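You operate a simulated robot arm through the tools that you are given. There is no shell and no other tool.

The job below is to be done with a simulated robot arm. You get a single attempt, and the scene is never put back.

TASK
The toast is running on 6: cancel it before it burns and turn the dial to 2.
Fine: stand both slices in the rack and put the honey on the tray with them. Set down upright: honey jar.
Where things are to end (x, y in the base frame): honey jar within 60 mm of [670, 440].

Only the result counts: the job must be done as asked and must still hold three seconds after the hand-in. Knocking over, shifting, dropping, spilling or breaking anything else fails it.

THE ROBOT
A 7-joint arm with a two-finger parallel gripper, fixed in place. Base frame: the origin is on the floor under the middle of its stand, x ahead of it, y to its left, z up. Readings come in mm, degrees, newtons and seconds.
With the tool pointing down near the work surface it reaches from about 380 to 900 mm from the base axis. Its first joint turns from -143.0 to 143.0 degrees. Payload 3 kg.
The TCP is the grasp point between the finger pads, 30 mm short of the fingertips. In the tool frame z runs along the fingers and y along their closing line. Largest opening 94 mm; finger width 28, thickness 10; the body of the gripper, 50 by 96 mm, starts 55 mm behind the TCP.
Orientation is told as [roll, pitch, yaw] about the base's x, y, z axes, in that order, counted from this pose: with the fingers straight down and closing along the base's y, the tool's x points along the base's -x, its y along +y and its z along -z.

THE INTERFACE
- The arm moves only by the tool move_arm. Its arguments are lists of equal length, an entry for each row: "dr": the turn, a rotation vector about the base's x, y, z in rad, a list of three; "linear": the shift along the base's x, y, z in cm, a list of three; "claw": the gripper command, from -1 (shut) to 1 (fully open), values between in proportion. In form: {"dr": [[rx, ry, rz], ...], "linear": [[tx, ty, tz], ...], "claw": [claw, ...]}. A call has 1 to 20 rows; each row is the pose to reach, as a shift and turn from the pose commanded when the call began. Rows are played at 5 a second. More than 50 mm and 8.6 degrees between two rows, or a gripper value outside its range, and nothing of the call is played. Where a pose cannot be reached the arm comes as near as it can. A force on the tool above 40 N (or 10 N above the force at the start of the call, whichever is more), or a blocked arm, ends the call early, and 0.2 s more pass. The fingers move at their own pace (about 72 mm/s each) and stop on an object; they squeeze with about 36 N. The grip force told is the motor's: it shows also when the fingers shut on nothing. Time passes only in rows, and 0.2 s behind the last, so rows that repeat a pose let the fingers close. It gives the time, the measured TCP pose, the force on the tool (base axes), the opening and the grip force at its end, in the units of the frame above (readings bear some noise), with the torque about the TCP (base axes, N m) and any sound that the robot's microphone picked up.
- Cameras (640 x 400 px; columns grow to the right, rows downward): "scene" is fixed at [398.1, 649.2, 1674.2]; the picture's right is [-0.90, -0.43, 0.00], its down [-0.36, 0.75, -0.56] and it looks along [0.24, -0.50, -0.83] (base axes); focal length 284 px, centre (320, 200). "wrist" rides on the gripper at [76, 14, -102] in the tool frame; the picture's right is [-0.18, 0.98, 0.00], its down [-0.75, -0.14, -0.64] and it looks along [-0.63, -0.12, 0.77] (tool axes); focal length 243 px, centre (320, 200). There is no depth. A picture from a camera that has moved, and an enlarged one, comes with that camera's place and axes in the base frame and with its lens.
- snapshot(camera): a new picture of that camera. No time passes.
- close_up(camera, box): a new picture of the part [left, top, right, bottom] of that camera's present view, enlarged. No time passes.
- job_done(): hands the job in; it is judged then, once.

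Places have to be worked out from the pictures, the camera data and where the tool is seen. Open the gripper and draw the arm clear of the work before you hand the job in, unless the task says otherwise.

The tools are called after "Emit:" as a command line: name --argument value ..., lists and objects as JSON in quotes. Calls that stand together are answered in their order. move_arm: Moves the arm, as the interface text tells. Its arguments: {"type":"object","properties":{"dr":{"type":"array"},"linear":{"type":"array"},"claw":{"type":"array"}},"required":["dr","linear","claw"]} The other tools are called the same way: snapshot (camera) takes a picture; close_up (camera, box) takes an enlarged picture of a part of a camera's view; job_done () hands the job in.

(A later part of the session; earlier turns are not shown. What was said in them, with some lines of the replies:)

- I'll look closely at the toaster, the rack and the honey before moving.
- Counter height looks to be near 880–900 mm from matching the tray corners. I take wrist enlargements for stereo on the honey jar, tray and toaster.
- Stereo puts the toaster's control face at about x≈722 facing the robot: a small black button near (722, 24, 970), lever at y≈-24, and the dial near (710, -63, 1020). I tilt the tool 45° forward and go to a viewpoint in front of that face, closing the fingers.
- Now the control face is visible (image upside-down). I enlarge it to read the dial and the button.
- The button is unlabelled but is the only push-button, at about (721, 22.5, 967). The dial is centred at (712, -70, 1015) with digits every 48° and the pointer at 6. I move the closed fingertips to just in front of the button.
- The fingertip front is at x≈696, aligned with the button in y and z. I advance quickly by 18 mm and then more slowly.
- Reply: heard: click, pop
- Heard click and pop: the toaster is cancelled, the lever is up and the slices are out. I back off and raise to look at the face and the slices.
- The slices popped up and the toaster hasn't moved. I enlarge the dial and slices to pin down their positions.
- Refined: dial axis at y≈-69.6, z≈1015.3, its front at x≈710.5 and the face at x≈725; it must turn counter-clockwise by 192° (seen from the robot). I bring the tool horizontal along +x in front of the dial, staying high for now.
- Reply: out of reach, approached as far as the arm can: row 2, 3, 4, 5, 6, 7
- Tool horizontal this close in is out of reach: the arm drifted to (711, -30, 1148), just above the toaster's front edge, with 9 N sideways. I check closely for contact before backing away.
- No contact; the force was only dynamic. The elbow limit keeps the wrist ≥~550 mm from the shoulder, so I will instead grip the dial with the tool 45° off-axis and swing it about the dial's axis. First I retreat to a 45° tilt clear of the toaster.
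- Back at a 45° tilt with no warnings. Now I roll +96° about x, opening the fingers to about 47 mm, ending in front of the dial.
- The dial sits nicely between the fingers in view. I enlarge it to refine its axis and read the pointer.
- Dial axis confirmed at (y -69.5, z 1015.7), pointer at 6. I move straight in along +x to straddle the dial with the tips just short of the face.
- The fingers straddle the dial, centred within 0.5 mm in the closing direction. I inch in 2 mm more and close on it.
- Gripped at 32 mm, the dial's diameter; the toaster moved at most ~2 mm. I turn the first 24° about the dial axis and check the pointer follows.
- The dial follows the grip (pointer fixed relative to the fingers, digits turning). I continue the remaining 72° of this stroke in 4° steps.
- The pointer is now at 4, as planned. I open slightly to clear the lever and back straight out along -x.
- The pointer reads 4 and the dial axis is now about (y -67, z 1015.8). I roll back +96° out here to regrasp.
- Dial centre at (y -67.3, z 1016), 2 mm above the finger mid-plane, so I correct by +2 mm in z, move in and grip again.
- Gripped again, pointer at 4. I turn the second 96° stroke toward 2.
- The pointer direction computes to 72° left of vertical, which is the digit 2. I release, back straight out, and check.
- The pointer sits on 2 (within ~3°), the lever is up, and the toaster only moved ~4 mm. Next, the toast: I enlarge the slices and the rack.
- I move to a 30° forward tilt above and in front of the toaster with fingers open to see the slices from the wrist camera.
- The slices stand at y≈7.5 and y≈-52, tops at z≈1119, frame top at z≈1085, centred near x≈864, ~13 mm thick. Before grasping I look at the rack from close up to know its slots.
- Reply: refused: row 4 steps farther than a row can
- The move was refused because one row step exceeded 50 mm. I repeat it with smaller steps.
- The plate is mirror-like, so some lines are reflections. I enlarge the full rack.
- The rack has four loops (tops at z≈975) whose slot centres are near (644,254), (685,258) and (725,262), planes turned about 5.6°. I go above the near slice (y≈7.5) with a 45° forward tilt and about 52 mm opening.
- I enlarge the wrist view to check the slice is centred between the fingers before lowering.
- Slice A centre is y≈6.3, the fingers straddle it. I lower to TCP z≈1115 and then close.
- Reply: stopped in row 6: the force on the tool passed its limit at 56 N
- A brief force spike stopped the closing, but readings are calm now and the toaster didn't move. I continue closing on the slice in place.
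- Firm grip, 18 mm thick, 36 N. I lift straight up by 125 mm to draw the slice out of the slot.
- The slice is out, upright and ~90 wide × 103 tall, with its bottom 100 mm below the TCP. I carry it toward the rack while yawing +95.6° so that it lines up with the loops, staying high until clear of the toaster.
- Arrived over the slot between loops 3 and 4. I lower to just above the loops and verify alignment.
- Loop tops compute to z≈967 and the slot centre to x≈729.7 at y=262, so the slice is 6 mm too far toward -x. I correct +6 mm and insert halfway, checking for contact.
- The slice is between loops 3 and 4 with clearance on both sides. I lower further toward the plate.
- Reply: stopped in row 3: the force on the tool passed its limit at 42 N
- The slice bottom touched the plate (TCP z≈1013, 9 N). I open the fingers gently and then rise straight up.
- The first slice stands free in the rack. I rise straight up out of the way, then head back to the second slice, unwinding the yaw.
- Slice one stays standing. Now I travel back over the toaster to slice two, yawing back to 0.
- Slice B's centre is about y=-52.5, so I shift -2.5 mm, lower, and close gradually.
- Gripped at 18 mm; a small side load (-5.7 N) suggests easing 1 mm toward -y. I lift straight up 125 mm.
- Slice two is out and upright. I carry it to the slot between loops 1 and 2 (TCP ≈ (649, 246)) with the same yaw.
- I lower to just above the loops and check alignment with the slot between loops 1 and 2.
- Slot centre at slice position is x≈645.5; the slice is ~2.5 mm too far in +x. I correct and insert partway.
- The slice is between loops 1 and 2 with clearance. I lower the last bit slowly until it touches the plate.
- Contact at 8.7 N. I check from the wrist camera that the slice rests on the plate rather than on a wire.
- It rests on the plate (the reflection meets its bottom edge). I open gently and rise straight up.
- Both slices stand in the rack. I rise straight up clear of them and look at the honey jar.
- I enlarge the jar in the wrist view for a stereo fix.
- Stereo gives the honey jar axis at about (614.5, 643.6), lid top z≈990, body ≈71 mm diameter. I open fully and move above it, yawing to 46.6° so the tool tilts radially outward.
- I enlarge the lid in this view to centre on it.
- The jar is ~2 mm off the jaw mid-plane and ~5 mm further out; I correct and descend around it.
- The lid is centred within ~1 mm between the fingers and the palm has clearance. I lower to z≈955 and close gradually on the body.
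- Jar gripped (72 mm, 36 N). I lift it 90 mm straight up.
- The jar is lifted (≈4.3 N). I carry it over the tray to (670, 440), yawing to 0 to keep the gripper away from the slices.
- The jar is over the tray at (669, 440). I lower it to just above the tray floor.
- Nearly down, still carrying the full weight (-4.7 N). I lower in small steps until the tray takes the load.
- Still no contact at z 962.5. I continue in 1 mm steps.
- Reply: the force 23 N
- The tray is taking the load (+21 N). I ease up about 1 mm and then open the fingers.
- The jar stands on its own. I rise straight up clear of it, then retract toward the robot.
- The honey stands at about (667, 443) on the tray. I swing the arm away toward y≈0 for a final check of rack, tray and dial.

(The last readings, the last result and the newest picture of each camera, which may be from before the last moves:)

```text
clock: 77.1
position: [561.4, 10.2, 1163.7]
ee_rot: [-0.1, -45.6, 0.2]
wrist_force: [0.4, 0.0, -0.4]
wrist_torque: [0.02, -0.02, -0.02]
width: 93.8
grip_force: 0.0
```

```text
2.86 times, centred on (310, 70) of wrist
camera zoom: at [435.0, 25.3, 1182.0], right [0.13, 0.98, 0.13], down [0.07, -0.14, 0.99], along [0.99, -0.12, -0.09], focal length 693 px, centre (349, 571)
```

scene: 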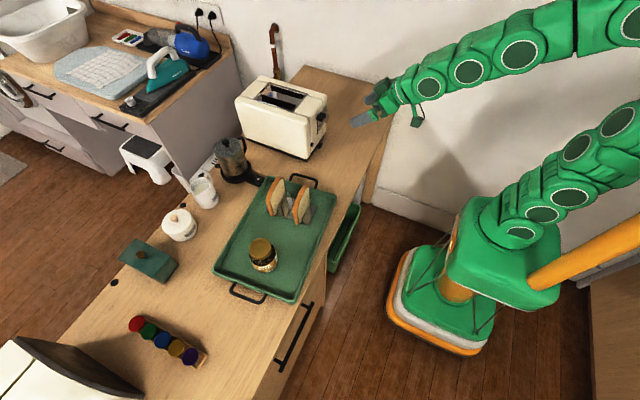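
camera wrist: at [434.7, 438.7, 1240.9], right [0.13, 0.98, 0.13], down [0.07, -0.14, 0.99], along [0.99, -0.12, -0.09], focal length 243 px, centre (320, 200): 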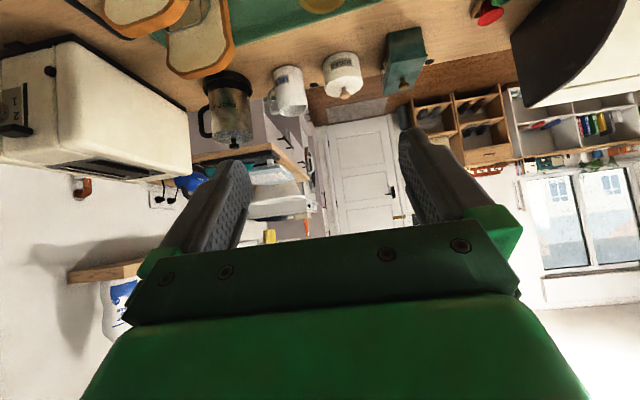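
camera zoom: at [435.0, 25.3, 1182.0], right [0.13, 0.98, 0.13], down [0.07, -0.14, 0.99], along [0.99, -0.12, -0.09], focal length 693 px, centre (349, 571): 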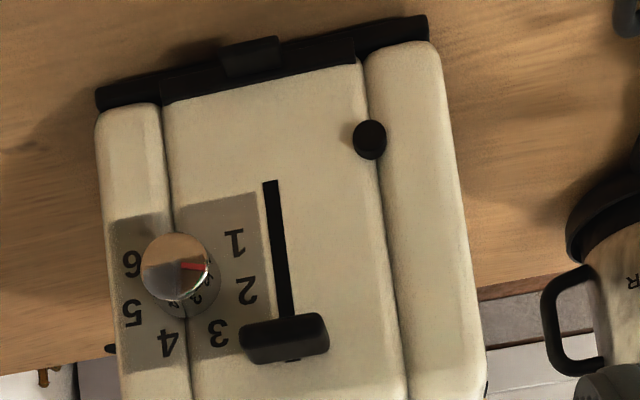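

Everything stands. I double-check the dial pointer against digit 2 once more at higher zoom.

Emit:
close_up --camera "wrist" --box '[240, 55, 310, 125]'

Emit:
close_up --camera "scene" --box '[300, 90, 350, 150]'

```text
5.71 times, centred on (275, 90) of wrist
camera zoom: at [435.0, 25.3, 1182.0], right [0.13, 0.98, 0.13], down [0.07, -0.14, 0.99], along [0.99, -0.12, -0.09], focal length 1386 px, centre (577, 829)
```

zoom: 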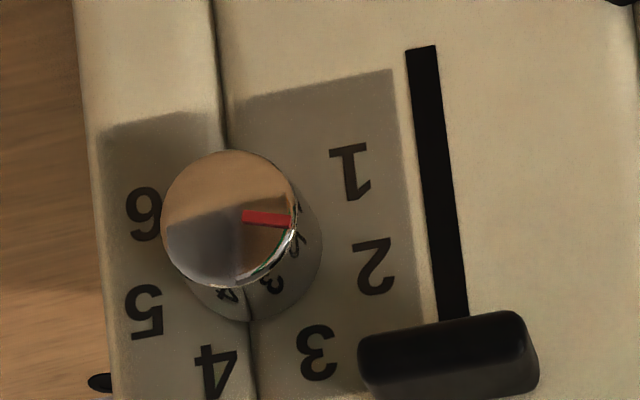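

```text
6.67 times, centred on (325, 120) of scene
camera zoom: at [398.1, 649.2, 1674.2], right [-0.9, -0.43, 0.0], down [-0.36, 0.75, -0.56], along [0.24, -0.5, -0.83], focal length 1891 px, centre (287, 733)
```

zoom: 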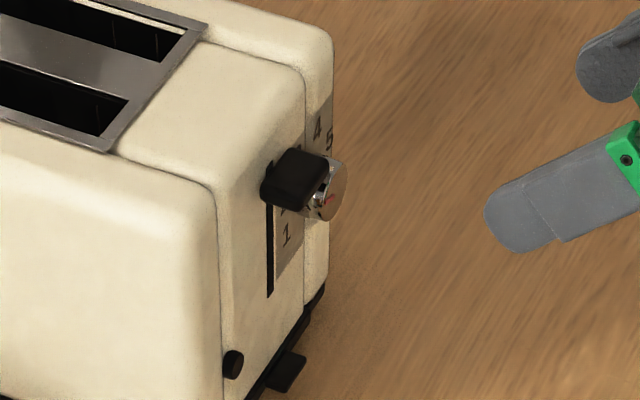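

The pointer direction works out to 71.6° left of vertical, exactly digit 2; the toast stands in the rack, the honey stands on the tray near (667, 443), and the gripper is open and clear. I hand the job in.

Emit:
job_done

```text
The job is handed in.
```

The toast is cancelled and the dial now points at 2. Both slices are standing in the rack, and the honey jar is upright on the tray. I've handed the job in; it hasn't come back with a verdict.

- **Toaster:** pressing the button gave a click and a pop, the lever came up and the slices rose. The final pictures show the dial pointer on 2. Gripping the dial nudged the toaster about 4 mm.
- **Toast:** the slices are in the two outer slots of the rack, and both were still standing in the last pictures.
- **Honey:** the jar is at about [667, 443], roughly 4 mm from the target.

In the final pictures nothing else looked knocked over or moved. The gripper is open and the arm is clear of the tray and the toaster.
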